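You operate a simulated robot arm through the tools that you are given. There is no shell and no other tool. Be economical: measure what you need, move in short steps, check, and stop when the job is done.

You run a simulated robot arm. Do the job below in one go: nothing can be reset, and whatever is moved stays where it is left.

TASK
Take the probe from the tube and put it on the shelf over the end table. Put the card that says "empty" from the shelf over the end table on the top of the steel bench. Press the white key two times. Put the chock on the top of the steel bench away on the shelf under the rack table. Fetch the oil tin and set it on the top of the steel bench. Put one of the pins from the wooden block on the end table by the thermometer stand. Put the glass in the inside of the green tub. Pull the side table drawer open. Do these in any order. Set down upright: chock, pin, glass.
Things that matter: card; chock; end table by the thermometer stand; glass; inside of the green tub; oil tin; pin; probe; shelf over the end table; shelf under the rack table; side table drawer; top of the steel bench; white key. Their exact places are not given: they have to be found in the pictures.

Only the result counts: the job must be done as asked and must still hold three seconds after the hand-in. Knocking over, shifting, dropping, spilling or breaking anything else fails it.

THE ROBOT
A 7-joint arm with a two-finger parallel gripper on a trunk, on a base that drives. Base frame: it is fixed to the floor where the robot stands at the start and does not move with it; the origin is under the middle of the robot, x ahead of it, y to its left, z up. Lengths are in m, angles in rad, forces in N, time in s.
With the tool pointing down near the work surface it reaches from about 0.1 to 0.52 m from the robot's upright axis, wherever it stands. Its first joint turns from -2.897 to 2.897 rad. Places, roughly: chock (10x5x6 cm) [-0.9, 1.9, 0.9]; end table by the thermometer stand [0.7, -0.8, 0.8]; glass (7x6x9 cm) [-3.9, 2.9, 0.4]; inside of the green tub [-2.4, 6.3, 0.8]; oil tin (8x8x4 cm) [-1.6, -0.6, 0.9]; pin (4x2x10 cm) [-1.7, -0.8, 0.9]; probe (3x3x15 cm) [0.7, 0, 0.9]; shelf over the end table [0.8, -0.5, 1.2]; shelf under the rack table [-4, 3, 0.3]; side table drawer [-3.7, -13.6, 0.7]; top of the steel bench [-0.5, 2.1, 0.9]; white key [-0.3, 1.8, 0.9]. Payload 1.57 kg.
Tool frame: the origin (TCP) lies between the finger pads and is the grasp point; the fingertips stand 0.03 m ahead of it; z points along the fingers, y is the line along which they close. Largest opening 0.11 m; finger width 0.024, thickness 0.012; the body of the gripper, 0.048 by 0.112 m, starts 0.078 m behind the TCP.
Orientation is told as [roll, pitch, yaw] about the base's x, y, z axes, in that order, counted from this pose: with the fingers straight down and closing along the base's y, the tool's x points along the base's -x, its y along +y and its z along -z.

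THE INTERFACE
- The arm moves only by the tool move_arm. Its argument "rows" is a list of rows, each a list of 7 numbers: the shift along the base's x, y, z in units of 200 mm (1.0 is 200 mm), then the turn, a rotation vector about the base's x, y, z in units of 180 degrees (1.0 is 180 degrees), then the opening, from 0 (shut) to 1 (fully open). In form: [[x, y, z, ax, ay, az, jaw], ...]. A call has 1 to 20 rows; each row is the pose to reach, as a shift and turn from the pose commanded when the call began. A call with a number of a shift or a turn outside -1 to 1 is refused whole. A row lasts 0.2 s, in which the tool goes at most 0.05 m and 0.15 rad; a call with a longer step from one row to the next is refused whole, and so is a gripper value outside its range. A pose out of reach is approached as far as the arm can. The call stops where the force on the tool passes 40 N (or 10 N more than at its start, if that is more) or the arm is blocked; 0.2 s more then pass. The fingers move at their own pace (about 0.045 m/s each) and stop on an object; they squeeze with about 42 N. The grip force told is the motor's: it shows also when the fingers shut on nothing. Time passes only in rows, and 0.2 s behind the last, so rows that repeat a pose let the fingers close. It gives the time, the measured TCP pose, the force on the tool (base axes), the opening and the grip force at its end, in the units of the frame above (readings bear some noise), with the torque about the TCP (base axes, N m) and any sound that the robot's microphone picked up.
- Cameras (640 x 400 px; columns grow to the right, rows downward): "scene" is now at [0.0192, 0.135, 1.5942]; the picture's right is [-0.33, -0.94, 0.00], its down [-0.51, 0.18, -0.84] and it looks along [0.79, -0.28, -0.54] (base axes); focal length 281 px, centre (320, 200). "wrist" rides on the gripper at [0.07, 0.016, -0.141] in the tool frame; the picture's right is [-0.23, 0.97, 0.00], its down [-0.86, -0.20, -0.48] and it looks along [-0.47, -0.11, 0.88] (tool axes); focal length 222 px, centre (320, 200).
- grab_frame(camera): a new picture of that camera. No time passes.
- slide_trunk(by): slides the trunk up (or, below 0, down) by that many m; the arm and the scene camera ride with it, the base frame stays. It gives what a move gives, with no picture.
- base_move(legs): drives the robot by 1 to 6 legs, each [ahead, turn to the left] in m and rad, along the robot's own axes; the way and the turn of a leg run together, so that a leg with both is an arc; at most 1.5 m and 3.142 rad a leg. The arm and the cameras ride along, it lands a little off, and it stops where it bumps. It gives what a move gives.
- aim_head(pan, tilt): turns the head with the scene camera to pan (to the left, within 2.705 rad either way) and tilt (down, from -0.506 to 1.204), counted from straight ahead of the robot. It gives what a move gives.
- locate(camera, pixels): there is no depth. For up to 12 entries [column, row, z] of the newest picture of that camera ("zoom" is the newest enlarged one), the place [x, y] in the base frame at which the ray of that pixel passes the height z, good to about 0.003 m, but the place of the scene camera against the robot may be out by one fixed shift of up to 0.018 m in any direction. No time passes.
- zoom(camera, box): a new picture of the part [left, top, right, bottom] of that camera's present view, enlarged. No time passes.
- job_done(): hands the job in; it is judged then, once.

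Go step by step. Measure first, check grasps and placings, and put right what went wrong. The budget is 138 turns and 154 pictures, counting those below and the enlarged ones. Unless the task says otherwise, let go and move clear before handing in, and close with one line.

The tools are called by a JSON object that holds its "method" and its "body". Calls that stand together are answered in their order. move_arm: Moves the arm, as the interface text tells. Its arguments: {"type":"object","properties":{"rows":{"type":"array","items":{"type":"array","items":{"type":"number"}}}},"required":["rows"]} The other tools are called the same way: slide_trunk (by) slides the trunk up or down; base_move (legs) drives the base; aim_head (pan, tilt) turns the head that bears the scene camera; grab_frame (camera) takes a picture; locate (camera, pixels) gives the place at which the rays of pixels pass given heights; zoom (camera, box) takes an enlarged picture of a part of a camera's view; job_done () hands the job in.

At the start:

```text
time_s: 0.0
eef_pos: [0.3748, -0.1669, 1.36]
ee_rot: [-0.006, -0.01, 0.001]
contact_force: [38.3, -53.9, -93.7]
torque: [5.12, -2.2, 3.32]
width: 0.1103
grasp_force: 0.0
trunk travel left (down, up): [-0.519, 0.071]
robot x, y, heading: [0.0021, -0.0035, 0.001]
head pan, tilt: [-0.34, 0.572]
```

scene: 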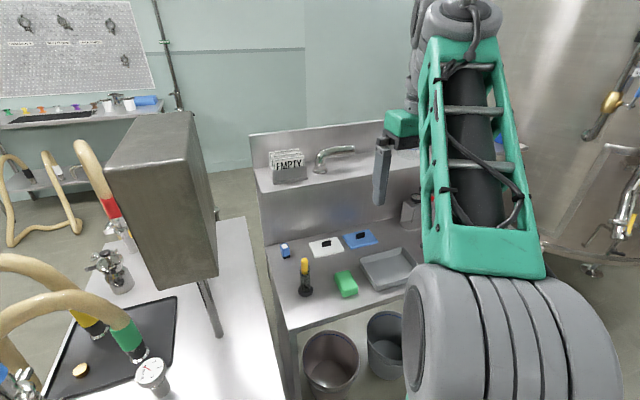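
wrist: 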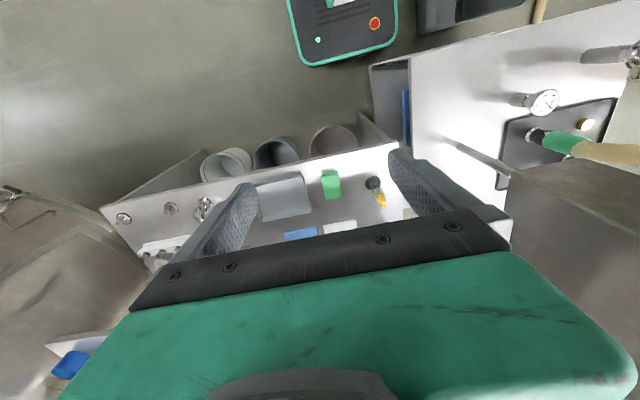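

The scene picture shows the end table with its shelf, the "EMPTY" card at (288,165) and what is likely the probe in its tube at (305,280). I zoom in for a better look.

{"method": "zoom", "body": {"camera": "scene", "box": [240, 120, 440, 320]}}

{"method": "locate", "body": {"camera": "scene", "pixels": [[305, 292, 0.8], [305, 262, 0.9], [288, 180, 1.15], [345, 295, 0.8], [265, 192, 1.15], [270, 240, 0.8], [290, 330, 0.8]]}}

```text
2.00 times, centred on (340, 220) of scene
```

zoom: 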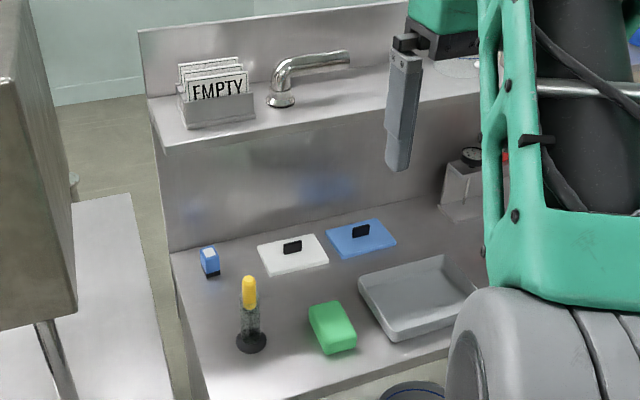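

```text
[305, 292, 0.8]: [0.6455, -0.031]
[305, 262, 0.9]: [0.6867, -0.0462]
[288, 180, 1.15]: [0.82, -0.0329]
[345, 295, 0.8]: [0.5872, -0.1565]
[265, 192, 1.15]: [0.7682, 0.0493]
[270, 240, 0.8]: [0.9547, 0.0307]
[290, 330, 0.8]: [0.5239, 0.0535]
```

The probe is the yellow-topped thing in the glass tube near (0.66,-0.04). Next I look around and check the force reading with a still row.

{"method": "move_arm", "body": {"rows": [[0, 0, 0, 0, 0, 0, 1]]}}

{"method": "aim_head", "body": {"pan": 0.1, "tilt": 1.1}}

{"method": "grab_frame", "body": {"camera": "scene"}}

```text
time_s: 0.4
eef_pos: [0.3769, -0.1678, 1.3598]
ee_rot: [-0.006, -0.012, 0.003]
contact_force: [18.4, -23.2, -39.4]
torque: [2.19, -0.51, 1.33]
width: 0.11
grasp_force: 0.0
trunk travel left (down, up): [-0.519, 0.071]
robot x, y, heading: [0.0006, 0.0005, -0.004]
head pan, tilt: [-0.34, 0.572]
```

```text
time_s: 1.4
eef_pos: [0.3751, -0.1671, 1.3598]
ee_rot: [-0.008, -0.012, 0.003]
contact_force: [18.7, -31.8, -49.0]
torque: [3.22, -1.41, 2.13]
width: 0.11
grasp_force: 0.0
trunk travel left (down, up): [-0.519, 0.071]
robot x, y, heading: [0.0018, -0.0001, -0.005]
head pan, tilt: [0.099, 1.1]
```

```text
150 pictures are left
```

scene: 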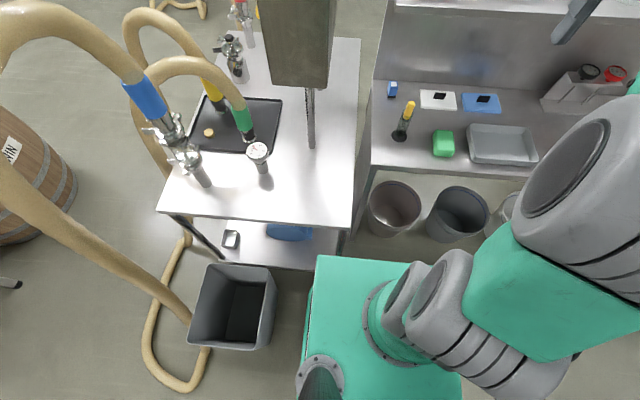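

The base front shows at (385,258) and bins stand at (395,205) and (458,210). I measure clearances here.

{"method": "locate", "body": {"camera": "scene", "pixels": [[318, 256, 0.35], [400, 262, 0.35], [392, 237, 0.0], [458, 240, 0.0], [395, 182, 0.3], [370, 165, 0.8], [400, 138, 0.8], [409, 102, 0.92], [500, 175, 0.8], [353, 228, 0.8], [165, 207, 0.8], [395, 6, 1.15]]}}

{"method": "aim_head", "body": {"pan": -0.7, "tilt": 0.6}}

{"method": "grab_frame", "body": {"camera": "scene"}}

{"method": "aim_head", "body": {"pan": 0.7, "tilt": 0.6}}

{"method": "grab_frame", "body": {"camera": "scene"}}

{"method": "aim_head", "body": {"pan": 1.8, "tilt": 0.5}}

{"method": "grab_frame", "body": {"camera": "scene"}}

{"method": "aim_head", "body": {"pan": 2.7, "tilt": 0.5}}

{"method": "grab_frame", "body": {"camera": "scene"}}

{"method": "aim_head", "body": {"pan": -2.2, "tilt": 0.5}}

{"method": "grab_frame", "body": {"camera": "scene"}}

```text
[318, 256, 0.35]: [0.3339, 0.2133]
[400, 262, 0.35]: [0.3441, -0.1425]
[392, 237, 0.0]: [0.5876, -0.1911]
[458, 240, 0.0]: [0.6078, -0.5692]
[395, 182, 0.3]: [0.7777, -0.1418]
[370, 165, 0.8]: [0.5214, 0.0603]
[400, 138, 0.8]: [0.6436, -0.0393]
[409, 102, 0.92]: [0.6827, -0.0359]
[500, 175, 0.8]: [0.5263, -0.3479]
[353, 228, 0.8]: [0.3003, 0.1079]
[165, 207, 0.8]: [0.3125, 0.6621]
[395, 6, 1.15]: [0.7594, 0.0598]
```

```text
time_s: 2.5
eef_pos: [0.3765, -0.1666, 1.3594]
ee_rot: [-0.008, -0.011, 0.003]
contact_force: [20.3, -26.1, -49.3]
torque: [2.51, -1.1, 1.63]
width: 0.11
grasp_force: 0.0
trunk travel left (down, up): [-0.519, 0.071]
robot x, y, heading: [0.0, -0.0001, -0.001]
head pan, tilt: [-0.7, 0.6]
```

```text
149 pictures are left
```

scene: 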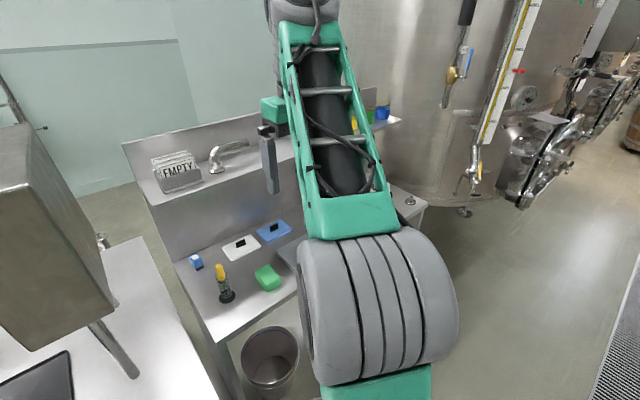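

```text
time_s: 4.0
eef_pos: [0.3747, -0.1667, 1.3602]
ee_rot: [-0.005, -0.013, 0.002]
contact_force: [19.6, -26.8, -49.1]
torque: [2.62, -1.15, 1.72]
width: 0.1098
grasp_force: 0.1
trunk travel left (down, up): [-0.519, 0.071]
robot x, y, heading: [0.0047, -0.0006, 0.0]
head pan, tilt: [0.7, 0.6]
```

```text
148 pictures are left
```

scene: 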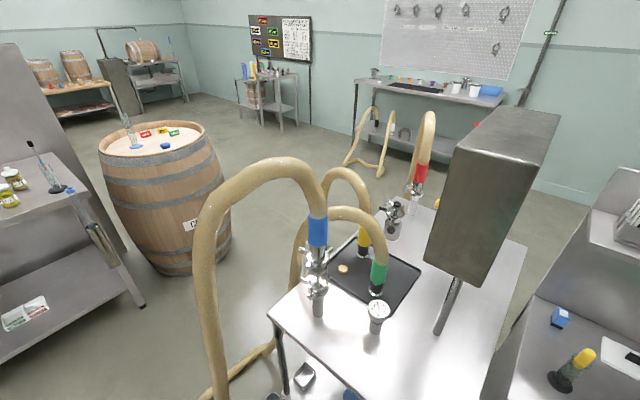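

```text
time_s: 5.3
eef_pos: [0.3748, -0.1669, 1.3605]
ee_rot: [-0.008, -0.014, 0.002]
contact_force: [20.1, -28.1, -48.5]
torque: [2.58, -1.11, 1.71]
width: 0.1103
grasp_force: 0.0
trunk travel left (down, up): [-0.519, 0.071]
robot x, y, heading: [-0.0013, 0.002, -0.002]
head pan, tilt: [1.799, 0.499]
```

```text
147 pictures are left
```

scene: 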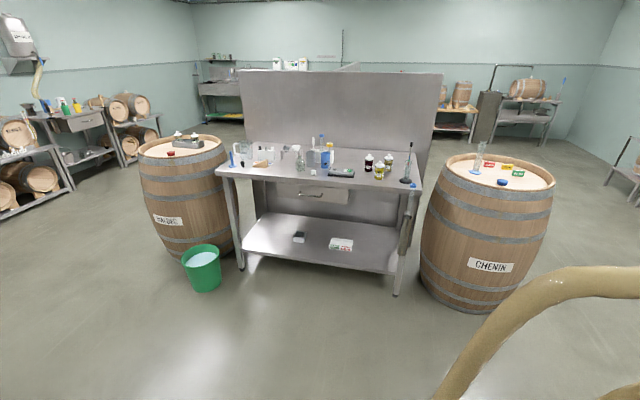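

```text
time_s: 6.5
eef_pos: [0.3753, -0.1672, 1.3603]
ee_rot: [-0.007, -0.013, 0.002]
contact_force: [19.6, -27.7, -48.3]
torque: [2.58, -1.1, 1.65]
width: 0.1098
grasp_force: 0.1
trunk travel left (down, up): [-0.519, 0.071]
robot x, y, heading: [0.0013, -0.0011, -0.004]
head pan, tilt: [2.7, 0.499]
```

```text
146 pictures are left
```

scene: 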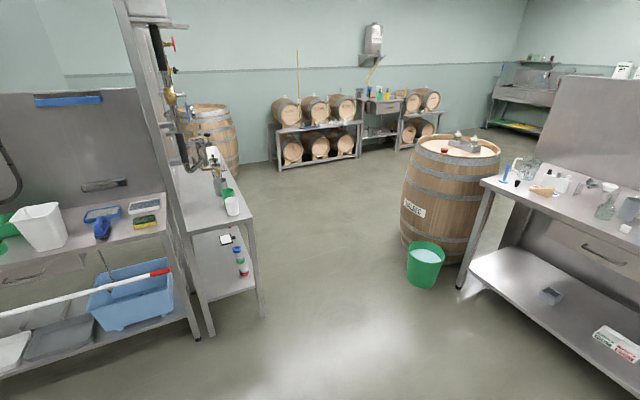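

```text
time_s: 10.4
eef_pos: [0.3745, -0.1683, 1.3598]
ee_rot: [-0.006, -0.013, 0.001]
contact_force: [20.5, -27.2, -49.7]
torque: [2.61, -1.1, 1.71]
width: 0.1099
grasp_force: 0.0
trunk travel left (down, up): [-0.519, 0.071]
robot x, y, heading: [0.0011, 0.0016, 0.001]
head pan, tilt: [-2.201, 0.499]
```

```text
145 pictures are left
```

scene: 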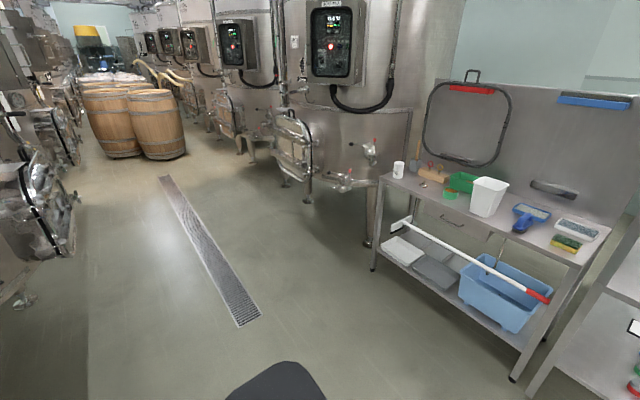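

Now I see the whole room. Backing away from the left table and shifting the base about 0.3 m to the right gives reach to the probe, card and shelf.

{"method": "base_move", "body": {"legs": [[-0.35, 0], [0, 0.9], [-0.4, 0], [0, -0.9], [0.6, 0]]}}

{"method": "aim_head", "body": {"pan": -0.2, "tilt": 0.9}}

{"method": "grab_frame", "body": {"camera": "scene"}}

```text
time_s: 22.4
eef_pos: [0.3767, -0.4776, 1.3596]
ee_rot: [-0.007, -0.013, 0.006]
contact_force: [20.1, -27.4, -49.9]
torque: [2.62, -1.13, 1.7]
width: 0.1101
grasp_force: 0.1
trunk travel left (down, up): [-0.519, 0.071]
robot x, y, heading: [0.0008, -0.3131, 0.005]
head pan, tilt: [-2.201, 0.499]
```

```text
time_s: 24.3
eef_pos: [0.3755, -0.4779, 1.3601]
ee_rot: [-0.007, -0.012, 0.006]
contact_force: [14.5, -21.5, -35.8]
torque: [1.99, -0.87, 1.3]
width: 0.11
grasp_force: 0.2
trunk travel left (down, up): [-0.519, 0.071]
robot x, y, heading: [-0.0031, -0.3115, 0.003]
head pan, tilt: [-0.201, 0.901]
```

```text
144 pictures are left
```

scene: 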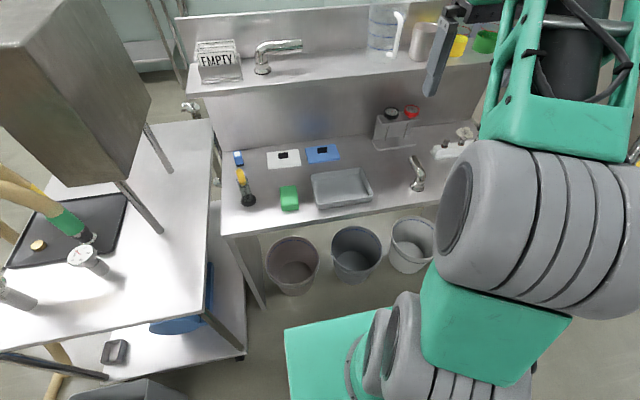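

The shelf has free room between the spout (300,45) and the big bottle (382,40). I measure it, the bins and the base front.

{"method": "locate", "body": {"camera": "scene", "pixels": [[335, 70, 1.15], [300, 88, 1.15], [335, 52, 1.15], [380, 48, 1.15], [248, 202, 0.8], [241, 172, 0.92], [220, 80, 1.15], [262, 72, 1.15], [350, 282, 0.0], [405, 272, 0.0], [350, 322, 0.35], [292, 292, 0.0]]}}

{"method": "zoom", "body": {"camera": "scene", "box": [180, 0, 480, 210]}}

{"method": "move_arm", "body": {"rows": [[0.1, 0, 0.0, 0, 0, 0, 1]]}}

```text
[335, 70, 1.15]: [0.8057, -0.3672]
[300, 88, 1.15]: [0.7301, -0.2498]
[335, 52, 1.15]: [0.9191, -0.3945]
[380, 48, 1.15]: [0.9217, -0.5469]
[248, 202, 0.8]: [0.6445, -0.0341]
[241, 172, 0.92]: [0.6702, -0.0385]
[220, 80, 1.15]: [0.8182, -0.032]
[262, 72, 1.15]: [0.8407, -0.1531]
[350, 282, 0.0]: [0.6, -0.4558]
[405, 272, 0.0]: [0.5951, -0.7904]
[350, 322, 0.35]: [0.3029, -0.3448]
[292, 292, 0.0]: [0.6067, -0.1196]
```

```text
1.90 times, centred on (330, 105) of scene
```

zoom: 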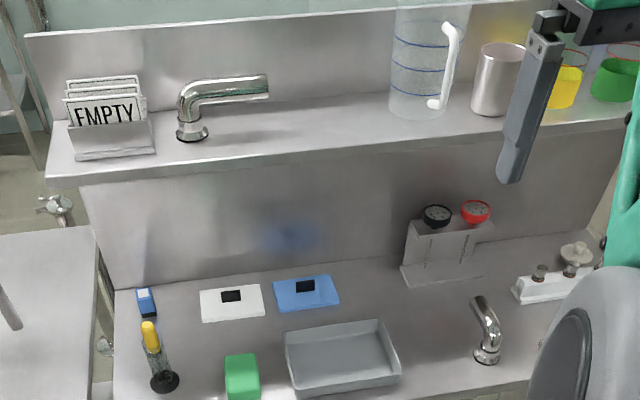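

```text
time_s: 24.6
eef_pos: [0.384, -0.4781, 1.3596]
ee_rot: [-0.009, -0.017, 0.012]
contact_force: [9.1, -9.3, -15.6]
torque: [0.78, 0.03, 0.45]
width: 0.1101
grasp_force: 0.1
trunk travel left (down, up): [-0.519, 0.071]
robot x, y, heading: [-0.0005, -0.3117, -0.001]
head pan, tilt: [-0.201, 0.901]
stopped in row 1: the force on the tool passed its limit (the readings are from after the stop); the commanded pose is now the measured one
```

The force stopped that small move, though it has fallen; something may be rubbing on the arm itself. I try small steps forward and up.

{"method": "move_arm", "body": {"rows": [[0.02, 0, 0.0, 0, 0, 0, 1], [0.05, 0, 0, 0, 0, 0, 1], [0.1, 0, 0, 0, 0, 0, 1], [0.2, 0, 0, 0, 0, 0, 1], [0.3, 0, 0, 0, 0, 0, 1]]}}

{"method": "grab_frame", "body": {"camera": "wrist"}}

```text
time_s: 25.2
eef_pos: [0.3911, -0.479, 1.3593]
ee_rot: [-0.011, -0.018, 0.02]
contact_force: [6.0, -6.8, -10.6]
torque: [0.54, 0.04, 0.29]
width: 0.1103
grasp_force: 0.1
trunk travel left (down, up): [-0.519, 0.071]
robot x, y, heading: [-0.001, -0.3125, 0.007]
head pan, tilt: [-0.201, 0.901]
stopped in row 2: the force on the tool passed its limit (the readings are from after the stop); the commanded pose is now the measured one
```

```text
142 pictures are left
```

wrist: 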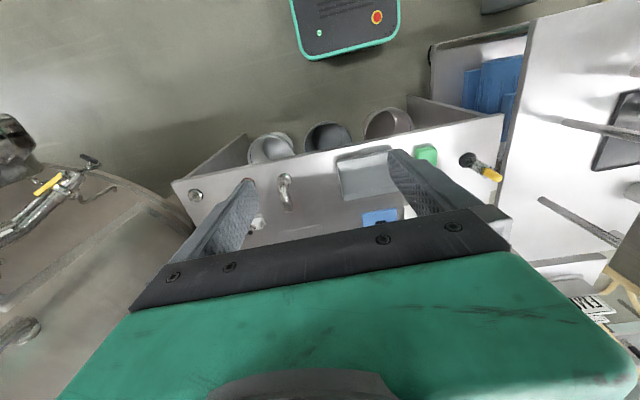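

The force on the tool points down and to -y, so something of the arm presses from above. I move down, to -y and a bit ahead.

{"method": "move_arm", "body": {"rows": [[0.02, -0.03, -0.06, 0, 0, 0, 1], [0.04, -0.06, -0.12, 0, 0, 0, 1], [0.08, -0.1, -0.2, 0, 0, 0, 1], [0.1, -0.13, -0.3, 0, 0, 0, 1]]}}

```text
time_s: 26.2
eef_pos: [0.411, -0.5026, 1.2991]
ee_rot: [-0.011, -0.016, 0.017]
contact_force: [-0.6, -0.7, 0.2]
torque: [0.0, -0.01, -0.03]
width: 0.1101
grasp_force: 0.0
trunk travel left (down, up): [-0.519, 0.071]
robot x, y, heading: [0.0006, -0.3116, 0.0]
head pan, tilt: [-0.201, 0.901]
```

Now the tool is free of contact. I drive ahead 0.15 m and measure the probe again.

{"method": "base_move", "body": {"legs": [[0.15, 0]]}}

{"method": "aim_head", "body": {"pan": 0.0, "tilt": 0.8}}

{"method": "zoom", "body": {"camera": "scene", "box": [240, 150, 400, 260]}}

{"method": "grab_frame", "body": {"camera": "scene"}}

```text
time_s: 27.6
eef_pos: [0.5619, -0.5016, 1.2994]
ee_rot: [-0.01, -0.015, 0.02]
contact_force: [0.7, 0.3, 0.3]
torque: [-0.03, 0.0, -0.02]
width: 0.1102
grasp_force: 0.0
trunk travel left (down, up): [-0.519, 0.071]
robot x, y, heading: [0.1568, -0.3097, 0.003]
head pan, tilt: [-0.201, 0.901]
```

```text
time_s: 28.3
eef_pos: [0.5615, -0.5024, 1.2994]
ee_rot: [-0.009, -0.016, 0.02]
contact_force: [0.0, 0.5, -0.2]
torque: [0.0, -0.01, -0.01]
width: 0.11
grasp_force: 0.1
trunk travel left (down, up): [-0.519, 0.071]
robot x, y, heading: [0.1507, -0.3095, 0.003]
head pan, tilt: [0.0, 0.799]
```

```text
3.64 times, centred on (320, 205) of scene
```

zoom: 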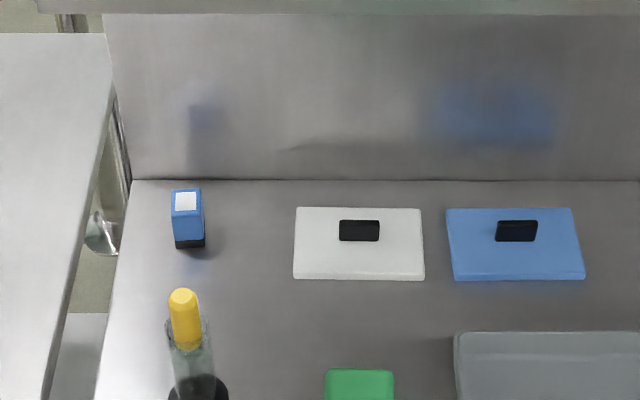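

```text
140 pictures are left
```

scene: 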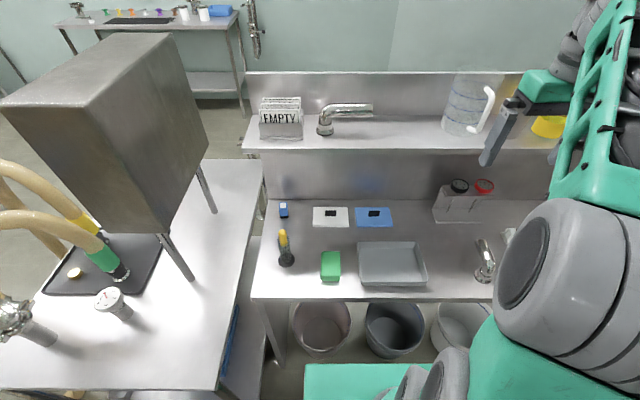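

I measure the probe's handle top (282,231) and tube base (286,261) at several heights.

{"method": "locate", "body": {"camera": "scene", "pixels": [[286, 261, 0.8], [282, 231, 0.92], [282, 231, 0.95], [282, 231, 0.98], [284, 246, 0.88], [284, 246, 0.86]]}}

{"method": "zoom", "body": {"camera": "scene", "box": [260, 210, 310, 280]}}

```text
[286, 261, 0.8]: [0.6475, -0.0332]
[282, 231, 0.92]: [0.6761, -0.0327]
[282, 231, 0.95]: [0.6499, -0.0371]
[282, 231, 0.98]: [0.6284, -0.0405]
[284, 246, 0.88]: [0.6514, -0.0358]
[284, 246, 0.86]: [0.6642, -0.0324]
```

```text
5.71 times, centred on (285, 245) of scene
```

zoom: 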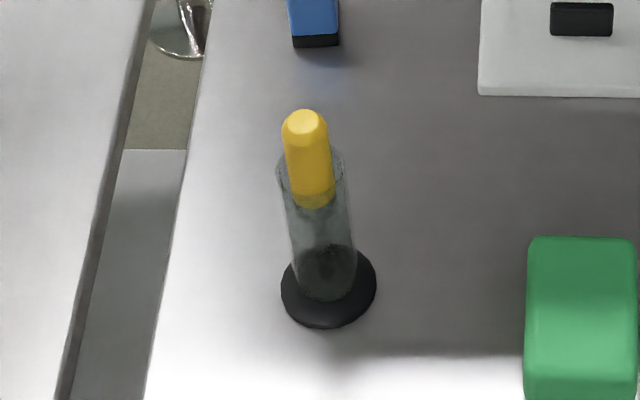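

The yellow handle stands about 4 cm clear of the tube rim, with its top near z 0.955. I tilt the fingers 60° forward and move to a pre-grasp pose, checking the camera shift on a fingertip at (484,163) first.

{"method": "locate", "body": {"camera": "scene", "pixels": [[484, 164, 1.27], [484, 164, 1.28]]}}

{"method": "move_arm", "body": {"rows": [[-0.01, 0.12, 0, 0, -0.0417, 0, 1], [-0.02, 0.25, 0, 0, -0.0833, 0, 1], [-0.03, 0.37, 0, 0, -0.125, 0, 1], [-0.04, 0.5, 0, 0, -0.1667, 0, 1], [-0.05, 0.62, 0, 0, -0.2083, 0, 1], [-0.06, 0.75, 0, 0, -0.25, 0, 1], [-0.08, 0.87, 0, 0, -0.2917, 0, 1], [-0.1, 1, 0, 0, -0.3333, 0, 1]]}}

{"method": "move_arm", "body": {"rows": [[0, 0.2, -0.1, 0, 0, 0, 0.6], [0, 0.4, -0.25, 0, 0, 0, 0.6], [0, 0.6, -0.45, 0, 0, 0, 0.6], [0, 0.8, -0.6, 0, 0, 0, 0.6], [0, 1, -0.75, 0, 0, 0, 0.6]]}}

{"method": "move_arm", "body": {"rows": [[0, 0.1, -0.2, 0, 0, 0, 0.6], [0, 0.2, -0.4, 0, 0, 0, 0.6], [0, 0.32, -0.6, 0, 0, 0, 0.6], [0, 0.32, -0.6, 0, 0, 0, 0.6]]}}

{"method": "grab_frame", "body": {"camera": "wrist"}}

{"method": "grab_frame", "body": {"camera": "scene"}}

```text
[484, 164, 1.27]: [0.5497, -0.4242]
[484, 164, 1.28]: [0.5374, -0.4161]
```

```text
time_s: 29.5
eef_pos: [0.5653, -0.4388, 1.2417]
ee_rot: [-0.034, -0.464, -0.143]
contact_force: [-0.2, -0.7, -0.3]
torque: [0.01, 0.01, -0.02]
width: 0.1101
grasp_force: 0.0
out of reach, approached as far as the arm can: row 5, 6
trunk travel left (down, up): [-0.519, 0.071]
robot x, y, heading: [0.1505, -0.3092, 0.006]
head pan, tilt: [0.0, 0.799]
stopped in row 6: the arm was blocked; the commanded pose is now the measured one
```

```text
refused: row 3 steps farther than a row can; nothing moved
```

```text
time_s: 30.5
eef_pos: [0.5748, -0.4471, 1.0867]
ee_rot: [-0.169, -0.148, -0.236]
contact_force: [-1.2, 0.2, -0.3]
torque: [-0.05, -0.05, -0.01]
width: 0.0663
grasp_force: 0.0
out of reach, approached as far as the arm can: row 1, 2, 3
trunk travel left (down, up): [-0.519, 0.071]
robot x, y, heading: [0.1535, -0.3101, 0.009]
head pan, tilt: [0.0, 0.799]
stopped in row 4: the arm was blocked; the commanded pose is now the measured one
```

```text
138 pictures are left
```

wrist: 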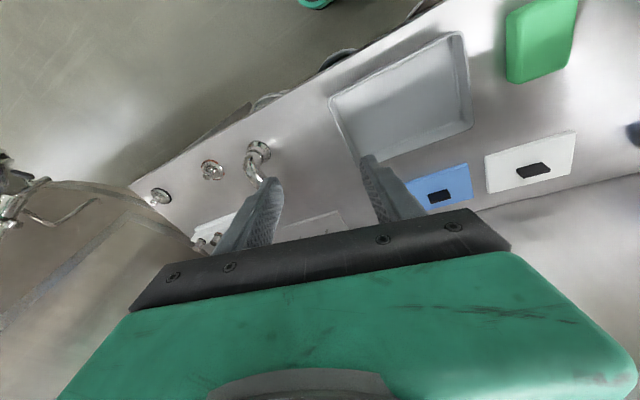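

```text
137 pictures are left
```

scene: 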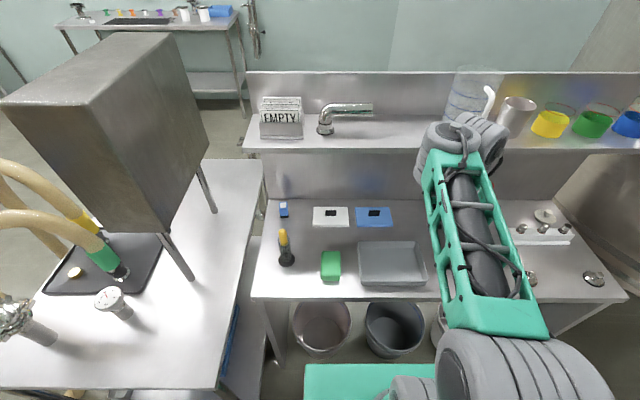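

The arm ran into a joint limit while tilting and moving sideways at once. I bring the tool back to upright, closer in and higher, and then try sideways with the tool down.

{"method": "move_arm", "body": {"rows": [[-0.1, 0, 0.1, 0.018, 0.016, 0.025, 0.6], [-0.3, 0, 0.25, 0.036, 0.032, 0.05, 0.6], [-0.5, 0, 0.35, 0.054, 0.047, 0.075, 0.6], [-0.7, 0, 0.4, 0.054, 0.047, 0.075, 0.6], [-0.7, 0.2, 0.4, 0.054, 0.047, 0.075, 0.6], [-0.7, 0.4, 0.4, 0.054, 0.047, 0.075, 0.6], [-0.7, 0.6, 0.4, 0.054, 0.047, 0.075, 0.6], [-0.7, 0.8, 0.4, 0.054, 0.047, 0.075, 0.6], [-0.7, 1, 0.4, 0.054, 0.047, 0.075, 0.6]]}}

{"method": "grab_frame", "body": {"camera": "scene"}}

```text
time_s: 32.5
eef_pos: [0.4375, -0.2473, 1.1681]
ee_rot: [-0.019, 0.019, -0.009]
contact_force: [0.4, 0.8, -0.4]
torque: [-0.05, 0.0, -0.02]
width: 0.0663
grasp_force: 0.0
trunk travel left (down, up): [-0.519, 0.071]
robot x, y, heading: [0.1525, -0.3071, 0.006]
head pan, tilt: [0.0, 0.799]
```

```text
136 pictures are left
```

scene: 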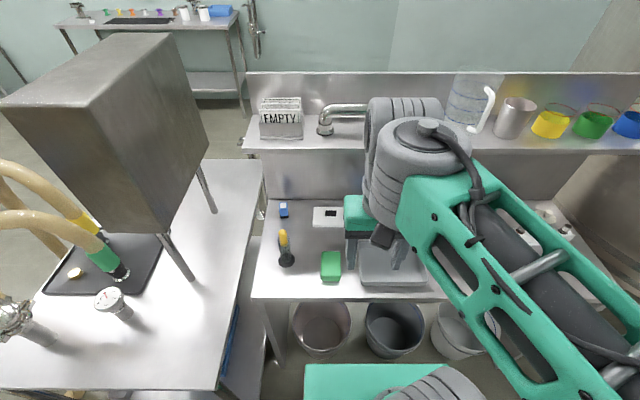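

With the tool down the arm moves freely sideways, its elbow out to the right. I now try turning the tool -90° in yaw, then tilting the fingers toward +y.

{"method": "move_arm", "body": {"rows": [[0, 0, 0, 0, 0, -0.045, 0.6], [0, 0, 0, 0, 0, -0.09, 0.6], [0, 0, 0, 0, 0, -0.135, 0.6], [0, 0, 0, 0, 0, -0.18, 0.6], [0, 0, 0, 0, 0, -0.225, 0.6], [0, 0, 0, 0, 0, -0.27, 0.6], [0, 0, 0, 0, 0, -0.315, 0.6], [0, 0, 0, 0, 0, -0.36, 0.6], [0, 0, 0, 0, 0, -0.405, 0.6], [0, 0, 0, 0, 0, -0.45, 0.6], [0, 0, 0, 0, 0, -0.49, 0.6]]}}

{"method": "move_arm", "body": {"rows": [[0, 0, 0, 0.045, 0, 0, 0.6], [0, 0, 0, 0.09, 0, 0, 0.6], [0, 0, 0, 0.135, 0, 0, 0.6], [0, 0, 0, 0.18, 0, 0, 0.6], [0, 0, 0, 0.225, 0, 0, 0.6], [0, 0, 0, 0.27, 0, 0, 0.6], [0, 0, 0, 0.315, 0, 0, 0.6]]}}

{"method": "grab_frame", "body": {"camera": "scene"}}

{"method": "grab_frame", "body": {"camera": "wrist"}}

```text
time_s: 34.9
eef_pos: [0.4364, -0.2465, 1.1687]
ee_rot: [-0.018, 0.018, -1.55]
contact_force: [0.0, -0.2, 1.8]
torque: [0.01, -0.01, -0.01]
width: 0.0661
grasp_force: 0.0
trunk travel left (down, up): [-0.519, 0.071]
robot x, y, heading: [0.1502, -0.3084, 0.002]
head pan, tilt: [0.0, 0.799]
```

```text
time_s: 35.4
eef_pos: [0.4346, -0.2149, 1.1111]
ee_rot: [-0.217, 0.112, -1.451]
contact_force: [-0.5, 0.4, 0.2]
torque: [0.03, -0.05, 0.01]
width: 0.0663
grasp_force: 0.0
trunk travel left (down, up): [-0.519, 0.071]
robot x, y, heading: [0.1495, -0.3118, 0.006]
head pan, tilt: [0.0, 0.799]
stopped in row 2: the arm was blocked; the commanded pose is now the measured one
```

```text
135 pictures are left
```

scene: 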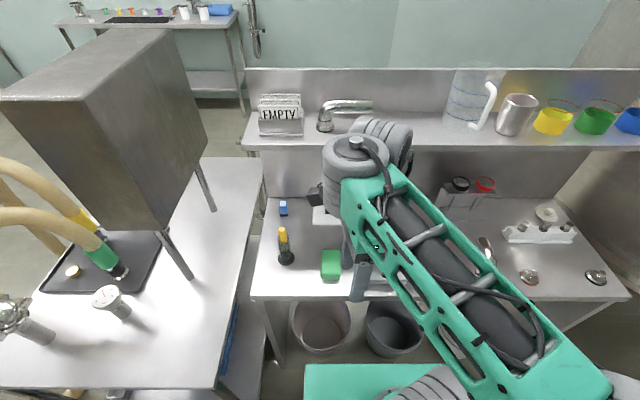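

```text
134 pictures are left
```

wrist: 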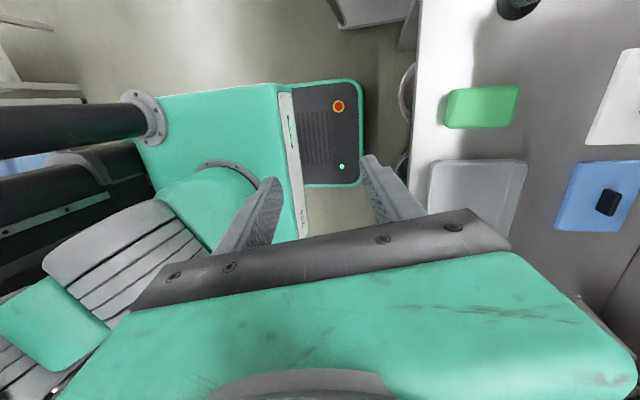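

Tilting that way is blocked, likely because the trunk is so high that the forearm slopes down. I undo the turn, then lower the trunk 0.25 m so that a forward tilt becomes easy.

{"method": "move_arm", "body": {"rows": [[-0.1, 0, 0.2, -0.013, -0.036, 0, 0.6], [-0.2, 0, 0.4, -0.026, -0.072, 0, 0.6], [-0.2, 0, 0.6, -0.026, -0.072, 0, 0.6], [-0.2, 0, 0.75, -0.026, -0.072, 0, 0.6]]}}

{"method": "move_arm", "body": {"rows": [[0, 0, 0, 0, 0, 0.046, 0.6], [0, 0, 0, 0, 0, 0.092, 0.6], [0, 0, 0, 0, 0, 0.138, 0.6], [0, 0, 0, 0, 0, 0.184, 0.6], [0, 0, 0, 0, 0, 0.23, 0.6], [0, 0, 0, 0, 0, 0.276, 0.6], [0, 0, 0, 0, 0, 0.322, 0.6], [0, 0, 0, 0, 0, 0.368, 0.6], [0, 0, 0, 0, 0, 0.414, 0.6], [0, 0, 0, 0, 0, 0.46, 0.6]]}}

{"method": "slide_trunk", "body": {"by": -0.25}}

{"method": "grab_frame", "body": {"camera": "scene"}}

```text
time_s: 36.4
eef_pos: [0.4265, -0.1844, 1.2149]
ee_rot: [-0.005, -0.003, -1.447]
contact_force: [0.9, 1.4, -0.1]
torque: [-0.12, 0.11, -0.03]
width: 0.0659
grasp_force: 0.0
out of reach, approached as far as the arm can: row 3, 4
trunk travel left (down, up): [-0.519, 0.071]
robot x, y, heading: [0.1539, -0.3114, 0.005]
head pan, tilt: [0.0, 0.799]
```

```text
time_s: 38.6
eef_pos: [0.4228, -0.1893, 1.2146]
ee_rot: [0.0, 0.004, 0.002]
contact_force: [-0.4, -1.0, -0.9]
torque: [-0.02, 0.01, -0.01]
width: 0.0658
grasp_force: 0.1
trunk travel left (down, up): [-0.519, 0.071]
robot x, y, heading: [0.1507, -0.3093, 0.003]
head pan, tilt: [0.0, 0.799]
```

```text
time_s: 41.2
eef_pos: [0.4228, -0.1895, 0.9658]
ee_rot: [0.001, 0.003, -0.001]
contact_force: [0.0, -0.5, 0.5]
torque: [-0.01, 0.01, 0.0]
width: 0.0659
grasp_force: 0.0
trunk travel left (down, up): [-0.269, 0.321]
robot x, y, heading: [0.1497, -0.3077, 0.005]
head pan, tilt: [0.0, 0.799]
```

```text
133 pictures are left
```

scene: 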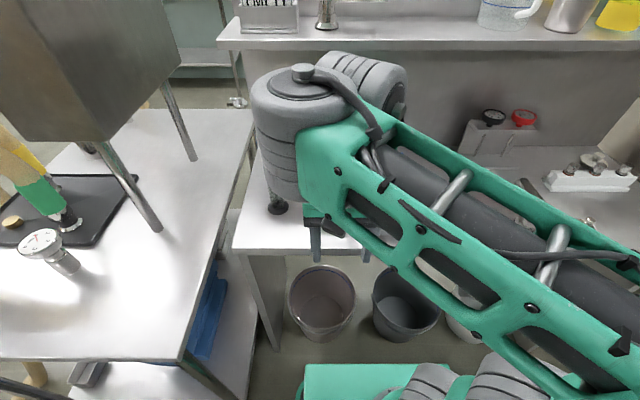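

The trunk is lower now, with the tool down at z 0.97 in front of the table edge. I try the forward pitch of -60° here.

{"method": "move_arm", "body": {"rows": [[-0.05, 0, 0.05, 0, -0.0417, 0, 0.6], [-0.1, 0, 0.1, 0, -0.0833, 0, 0.6], [-0.15, 0, 0.15, 0, -0.125, 0, 0.6], [-0.2, 0, 0.2, 0, -0.1667, 0, 0.6], [-0.2, 0, 0.2, 0, -0.2083, 0, 0.6], [-0.2, 0, 0.2, 0, -0.25, 0, 0.6], [-0.2, 0, 0.2, 0, -0.2917, 0, 0.6], [-0.2, 0, 0.2, 0, -0.3333, 0, 0.6]]}}

{"method": "grab_frame", "body": {"camera": "scene"}}

```text
time_s: 43.0
eef_pos: [0.4778, -0.1205, 0.9709]
ee_rot: [0.006, -1.021, -0.005]
contact_force: [-0.1, -0.9, -0.1]
torque: [0.0, 0.02, 0.04]
width: 0.066
grasp_force: 0.0
out of reach, approached as far as the arm can: row 2, 3, 4, 5, 6, 7, 8
trunk travel left (down, up): [-0.269, 0.321]
robot x, y, heading: [0.15, -0.3064, 0.005]
head pan, tilt: [0.0, 0.799]
```

```text
132 pictures are left
```

scene: 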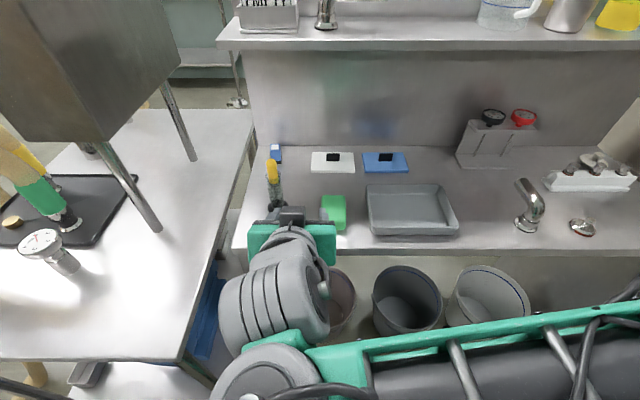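

The tool now points forward-down at pitch -1.02. I move to just before the probe and check with the wrist camera.

{"method": "move_arm", "body": {"rows": [[0, 0.15, 0.1, 0, 0, 0, 0.6], [0.05, 0.3, 0.17, 0, 0, 0, 0.6], [0.12, 0.41, 0.17, 0, 0, 0, 0.6], [0.22, 0.41, 0.17, 0, 0, 0, 0.6]]}}

{"method": "grab_frame", "body": {"camera": "wrist"}}

{"method": "grab_frame", "body": {"camera": "scene"}}

```text
time_s: 44.0
eef_pos: [0.5228, -0.0372, 1.0037]
ee_rot: [0.0, -1.043, -0.001]
contact_force: [-0.4, 0.8, -1.5]
torque: [-0.02, 0.0, 0.0]
width: 0.0659
grasp_force: 0.0
out of reach, approached as far as the arm can: row 1
trunk travel left (down, up): [-0.269, 0.321]
robot x, y, heading: [0.1474, -0.309, 0.007]
head pan, tilt: [0.0, 0.799]
```

```text
131 pictures are left
```

wrist: 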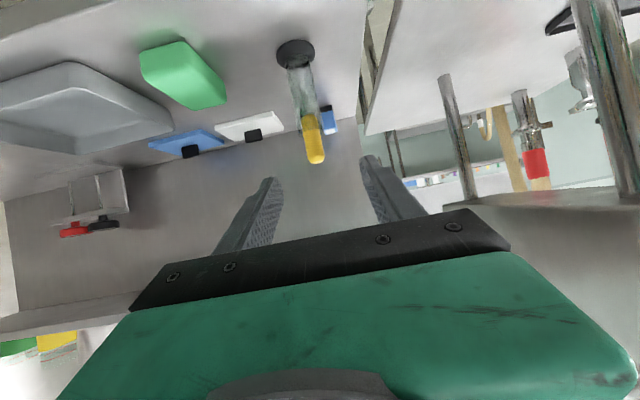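

```text
130 pictures are left
```

scene: 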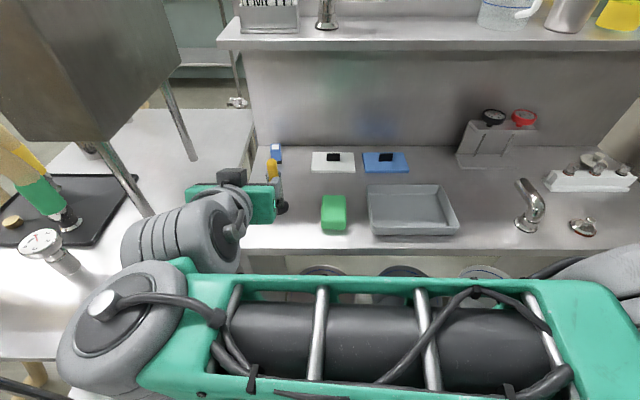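

In the wrist view the handle is at (312,140), tip top (317,160), tube base (295,52). I locate these with the wrist camera.

{"method": "locate", "body": {"camera": "wrist", "pixels": [[295, 52, 0.8], [317, 160, 0.94], [317, 160, 0.955], [317, 160, 0.97], [311, 117, 0.9], [311, 117, 0.915]]}}

{"method": "zoom", "body": {"camera": "wrist", "box": [260, 30, 370, 190]}}

```text
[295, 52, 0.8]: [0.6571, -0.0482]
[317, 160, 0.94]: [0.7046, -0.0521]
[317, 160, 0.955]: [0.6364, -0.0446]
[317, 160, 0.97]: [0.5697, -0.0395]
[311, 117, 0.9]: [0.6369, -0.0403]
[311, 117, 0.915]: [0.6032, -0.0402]
```

```text
2.50 times, centred on (315, 110) of wrist
```

zoom: 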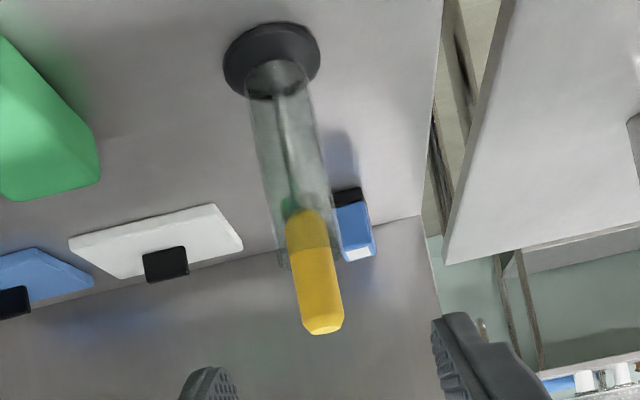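

The probe stands at (0.645,-0.044) with its top near 0.953 and the rim near 0.918. I advance along the finger direction and close.

{"method": "move_arm", "body": {"rows": [[0.15, -0.03, -0.075, 0, 0, 0, 0.6], [0.3, -0.03, -0.15, 0, 0, 0, 0.6], [0.45, -0.03, -0.225, 0, 0, 0, 0.6], [0.59, -0.03, -0.293, 0, 0, 0, 0.6], [0.59, -0.03, -0.293, 0, 0, 0, 0.6]]}}

{"method": "zoom", "body": {"camera": "wrist", "box": [220, 80, 420, 240]}}

```text
time_s: 45.2
eef_pos: [0.6419, -0.0436, 0.9444]
ee_rot: [0.002, -1.044, -0.002]
contact_force: [-0.3, 0.7, 0.5]
torque: [0.02, 0.04, -0.02]
width: 0.0659
grasp_force: 0.1
trunk travel left (down, up): [-0.269, 0.321]
robot x, y, heading: [0.1509, -0.3097, 0.005]
head pan, tilt: [0.0, 0.799]
```

```text
2.50 times, centred on (320, 160) of wrist
```

zoom: 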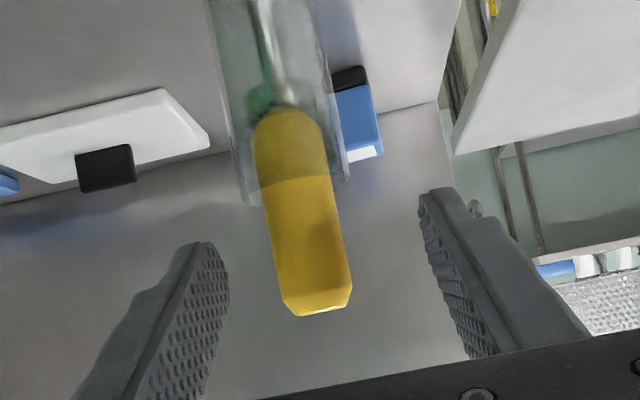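

The handle sits between the pads. I close and lift straight up with the trunk.

{"method": "move_arm", "body": {"rows": [[0, 0, 0, 0, 0, 0, 0.3], [0, 0, 0, 0, 0, 0, 0], [0, 0, 0, 0, 0, 0, 0], [0, 0, 0, 0, 0, 0, 0], [0, 0, 0, 0, 0, 0, 0]]}}

{"method": "slide_trunk", "body": {"by": 0.04}}

{"method": "zoom", "body": {"camera": "wrist", "box": [220, 30, 420, 240]}}

```text
time_s: 46.4
eef_pos: [0.6412, -0.0426, 0.9435]
ee_rot: [0.001, -1.044, -0.002]
contact_force: [-0.6, -0.9, 0.2]
torque: [-0.1, 0.0, -0.02]
width: 0.0215
grasp_force: 34.8
trunk travel left (down, up): [-0.269, 0.321]
robot x, y, heading: [0.1498, -0.3128, 0.005]
head pan, tilt: [0.0, 0.799]
```

```text
time_s: 47.2
eef_pos: [0.6402, -0.0437, 0.9856]
ee_rot: [0.003, -1.044, -0.003]
contact_force: [0.8, 0.5, -1.9]
torque: [0.0, -0.01, 0.0]
width: 0.0213
grasp_force: 34.8
trunk travel left (down, up): [-0.309, 0.281]
robot x, y, heading: [0.1468, -0.3127, 0.004]
head pan, tilt: [0.0, 0.799]
```

```text
1.90 times, centred on (320, 135) of wrist
```

zoom: 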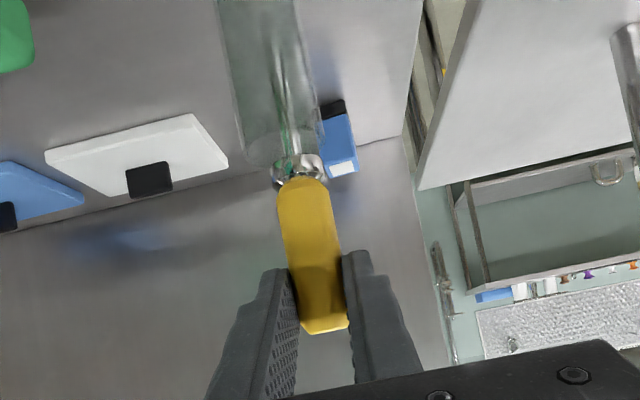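

The probe is held firmly and coming out. I take a picture here for parallax on the shelf height, then raise the trunk the rest of the way.

{"method": "grab_frame", "body": {"camera": "scene"}}

{"method": "locate", "body": {"camera": "scene", "pixels": [[326, 34, 1.13], [326, 34, 1.15], [326, 34, 1.17]]}}

{"method": "slide_trunk", "body": {"by": 0.24}}

{"method": "grab_frame", "body": {"camera": "scene"}}

```text
126 pictures are left
```

scene: 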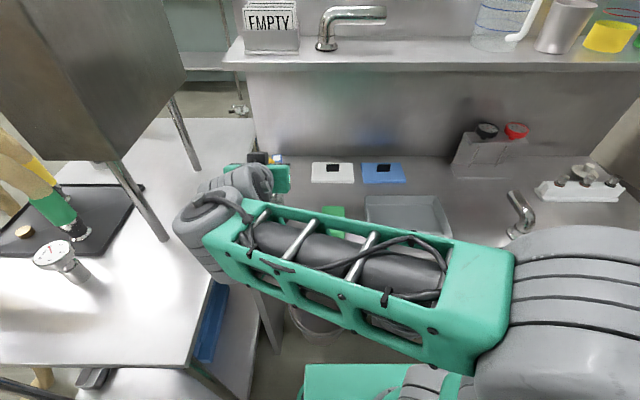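

```text
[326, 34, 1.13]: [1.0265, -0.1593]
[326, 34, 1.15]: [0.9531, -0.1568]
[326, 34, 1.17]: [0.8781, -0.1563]
```

```text
time_s: 49.7
eef_pos: [0.641, -0.0425, 1.2247]
ee_rot: [0.002, -1.044, -0.002]
contact_force: [-0.1, 0.1, -1.0]
torque: [-0.01, 0.03, 0.0]
width: 0.0214
grasp_force: 34.5
trunk travel left (down, up): [-0.549, 0.041]
robot x, y, heading: [0.1479, -0.3039, 0.006]
head pan, tilt: [0.0, 0.799]
```

```text
125 pictures are left
```

scene: 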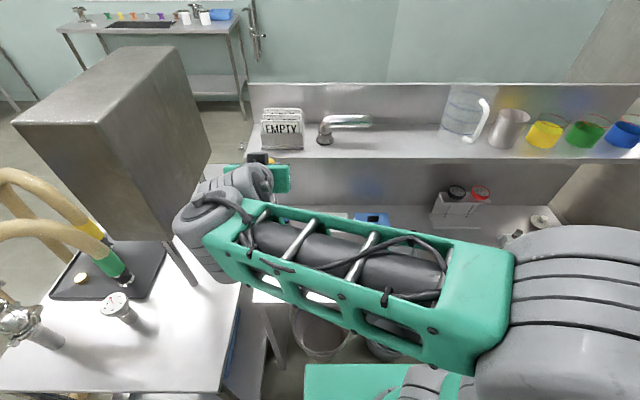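

Shelf top works out near z 1.16. I carry the probe to the right in front of the shelf, then roll it 90° so that it lies along y.

{"method": "locate", "body": {"camera": "scene", "pixels": [[325, 142, 1.15], [325, 142, 1.17], [282, 148, 1.16], [282, 158, 1.16], [378, 157, 1.16], [378, 128, 1.16], [460, 137, 1.16]]}}

{"method": "move_arm", "body": {"rows": [[-0.1, -0.2, 0, 0, 0, 0, 0], [-0.1, -0.4, 0, 0, 0, 0, 0], [-0.1, -0.6, 0, 0, 0, 0, 0], [-0.1, -0.8, 0, 0, 0, 0, 0], [-0.1, -1, 0, 0, 0, 0, 0]]}}

{"method": "move_arm", "body": {"rows": [[0, -0.05, 0, 0.045, 0, 0, 0], [0, -0.1, 0, 0.09, 0, 0, 0], [0, -0.15, 0, 0.135, 0, 0, 0], [0, -0.2, 0, 0.18, 0, 0, 0], [0, -0.25, 0, 0.225, 0, 0, 0], [0, -0.3, 0, 0.27, 0, 0, 0], [0, -0.35, 0, 0.315, 0, 0, 0], [0, -0.4, 0, 0.36, 0, 0, 0], [0, -0.45, 0, 0.405, 0, 0, 0], [0, -0.5, 0, 0.45, 0, 0, 0], [0, -0.55, 0, 0.495, 0, 0, 0]]}}

{"method": "grab_frame", "body": {"camera": "scene"}}

```text
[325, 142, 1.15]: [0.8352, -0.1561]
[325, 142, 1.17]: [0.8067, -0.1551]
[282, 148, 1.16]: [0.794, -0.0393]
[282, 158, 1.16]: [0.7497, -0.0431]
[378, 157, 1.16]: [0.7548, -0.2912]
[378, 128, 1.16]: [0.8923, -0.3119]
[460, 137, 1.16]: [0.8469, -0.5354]
```

```text
time_s: 50.9
eef_pos: [0.6201, -0.245, 1.2243]
ee_rot: [0.001, -1.045, -0.002]
contact_force: [-1.0, -0.1, -0.9]
torque: [0.02, 0.08, -0.02]
width: 0.0212
grasp_force: 34.1
trunk travel left (down, up): [-0.549, 0.041]
robot x, y, heading: [0.1502, -0.3105, 0.004]
head pan, tilt: [0.0, 0.799]
```

```text
time_s: 53.3
eef_pos: [0.6264, -0.3432, 1.2337]
ee_rot: [1.528, -0.073, -1.049]
contact_force: [-0.2, -0.7, -0.6]
torque: [-0.07, 0.03, 0.04]
width: 0.0215
grasp_force: 34.2
out of reach, approached as far as the arm can: row 11
trunk travel left (down, up): [-0.549, 0.041]
robot x, y, heading: [0.1514, -0.3098, 0.007]
head pan, tilt: [0.0, 0.799]
```

```text
124 pictures are left
```

scene: 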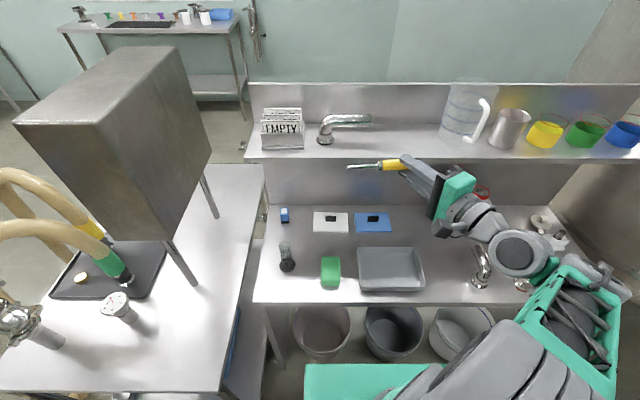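

The probe now lies horizontally along y, handle gripped, and the tube still stands. I pitch the hand down 30°, then carry the probe over the front lane of the shelf.

{"method": "move_arm", "body": {"rows": [[0, -0.1, 0, 0, 0.042, 0, 0], [0, -0.2, 0.0, 0, 0.083, 0, 0], [0, -0.285, 0.05, 0, 0.125, 0, 0], [0, -0.285, 0.05, 0, 0.1667, 0, 0], [0, -0.285, 0.05, 0, 0.1667, 0, 0]]}}

{"method": "grab_frame", "body": {"camera": "wrist"}}

```text
time_s: 54.5
eef_pos: [0.6258, -0.4004, 1.2418]
ee_rot: [1.068, 0.189, -1.078]
contact_force: [0.3, 1.0, -1.8]
torque: [-0.06, 0.02, 0.03]
width: 0.0212
grasp_force: 34.7
trunk travel left (down, up): [-0.549, 0.041]
robot x, y, heading: [0.1489, -0.3155, 0.005]
head pan, tilt: [0.0, 0.799]
```

```text
123 pictures are left
```

wrist: 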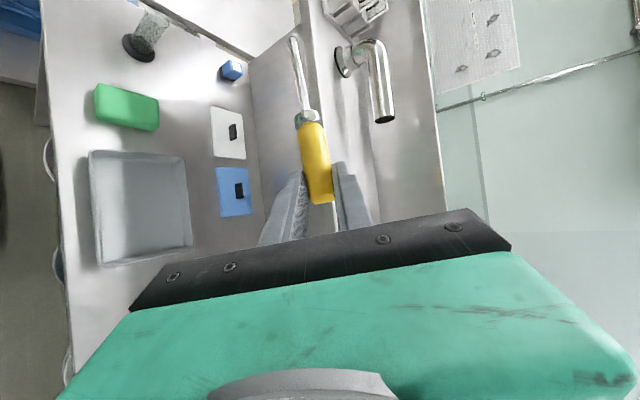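

I advance over the shelf to x about 0.80.

{"method": "move_arm", "body": {"rows": [[0.2, 0, 0, 0, 0, 0, 0], [0.4, 0, 0, 0, 0, 0, 0], [0.6, 0, 0, 0, 0, 0, 0], [0.8, 0, 0, 0, 0, 0, 0], [0.88, 0, 0, 0, 0, 0, 0]]}}

{"method": "grab_frame", "body": {"camera": "wrist"}}

{"method": "zoom", "body": {"camera": "scene", "box": [260, 80, 500, 220]}}

```text
time_s: 55.7
eef_pos: [0.8036, -0.3983, 1.2404]
ee_rot: [1.07, 0.187, -1.074]
contact_force: [-0.6, -0.5, -1.0]
torque: [0.01, 0.0, -0.01]
width: 0.0212
grasp_force: 34.6
trunk travel left (down, up): [-0.549, 0.041]
robot x, y, heading: [0.1488, -0.3094, 0.01]
head pan, tilt: [0.0, 0.799]
```

```text
122 pictures are left
```

wrist: 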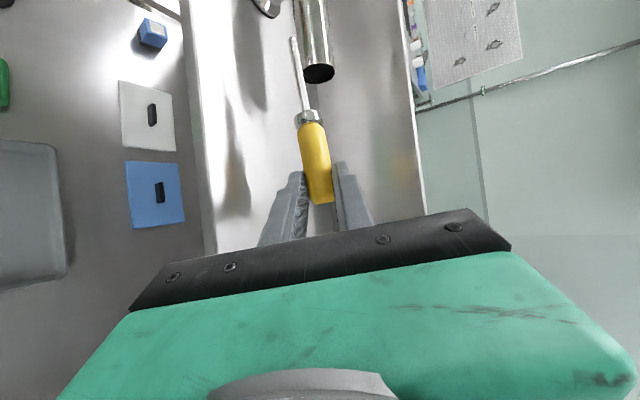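

```text
2.67 times, centred on (380, 150) of scene
```

zoom: 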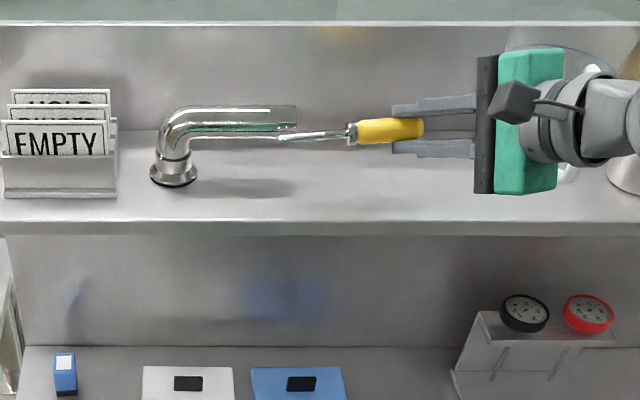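

The probe is over the shelf, its tip close to the spout end. I shift 3 cm to -y and lower until light contact.

{"method": "move_arm", "body": {"rows": [[-0.02, -0.08, 0, 0, 0, 0, 0], [-0.03, -0.15, 0, 0, 0, 0, 0], [-0.03, -0.15, -0.1, 0, 0, 0, 0], [-0.03, -0.15, -0.18, 0, 0, 0, 0], [-0.03, -0.15, -0.24, 0, 0, 0, 0]]}}

{"method": "zoom", "body": {"camera": "scene", "box": [300, 90, 480, 200]}}

```text
time_s: 56.9
eef_pos: [0.7964, -0.4301, 1.1951]
ee_rot: [1.072, 0.184, -1.075]
contact_force: [0.0, 0.0, 4.4]
torque: [-0.02, -0.07, 0.0]
width: 0.021
grasp_force: 35.1
trunk travel left (down, up): [-0.549, 0.041]
robot x, y, heading: [0.1511, -0.3109, 0.006]
head pan, tilt: [0.0, 0.799]
```

```text
3.56 times, centred on (390, 145) of scene
```

zoom: 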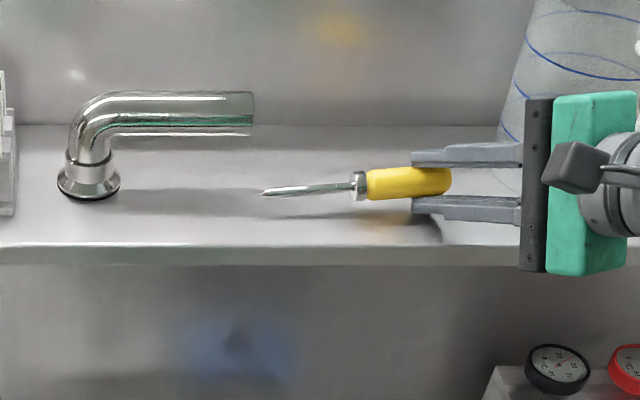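

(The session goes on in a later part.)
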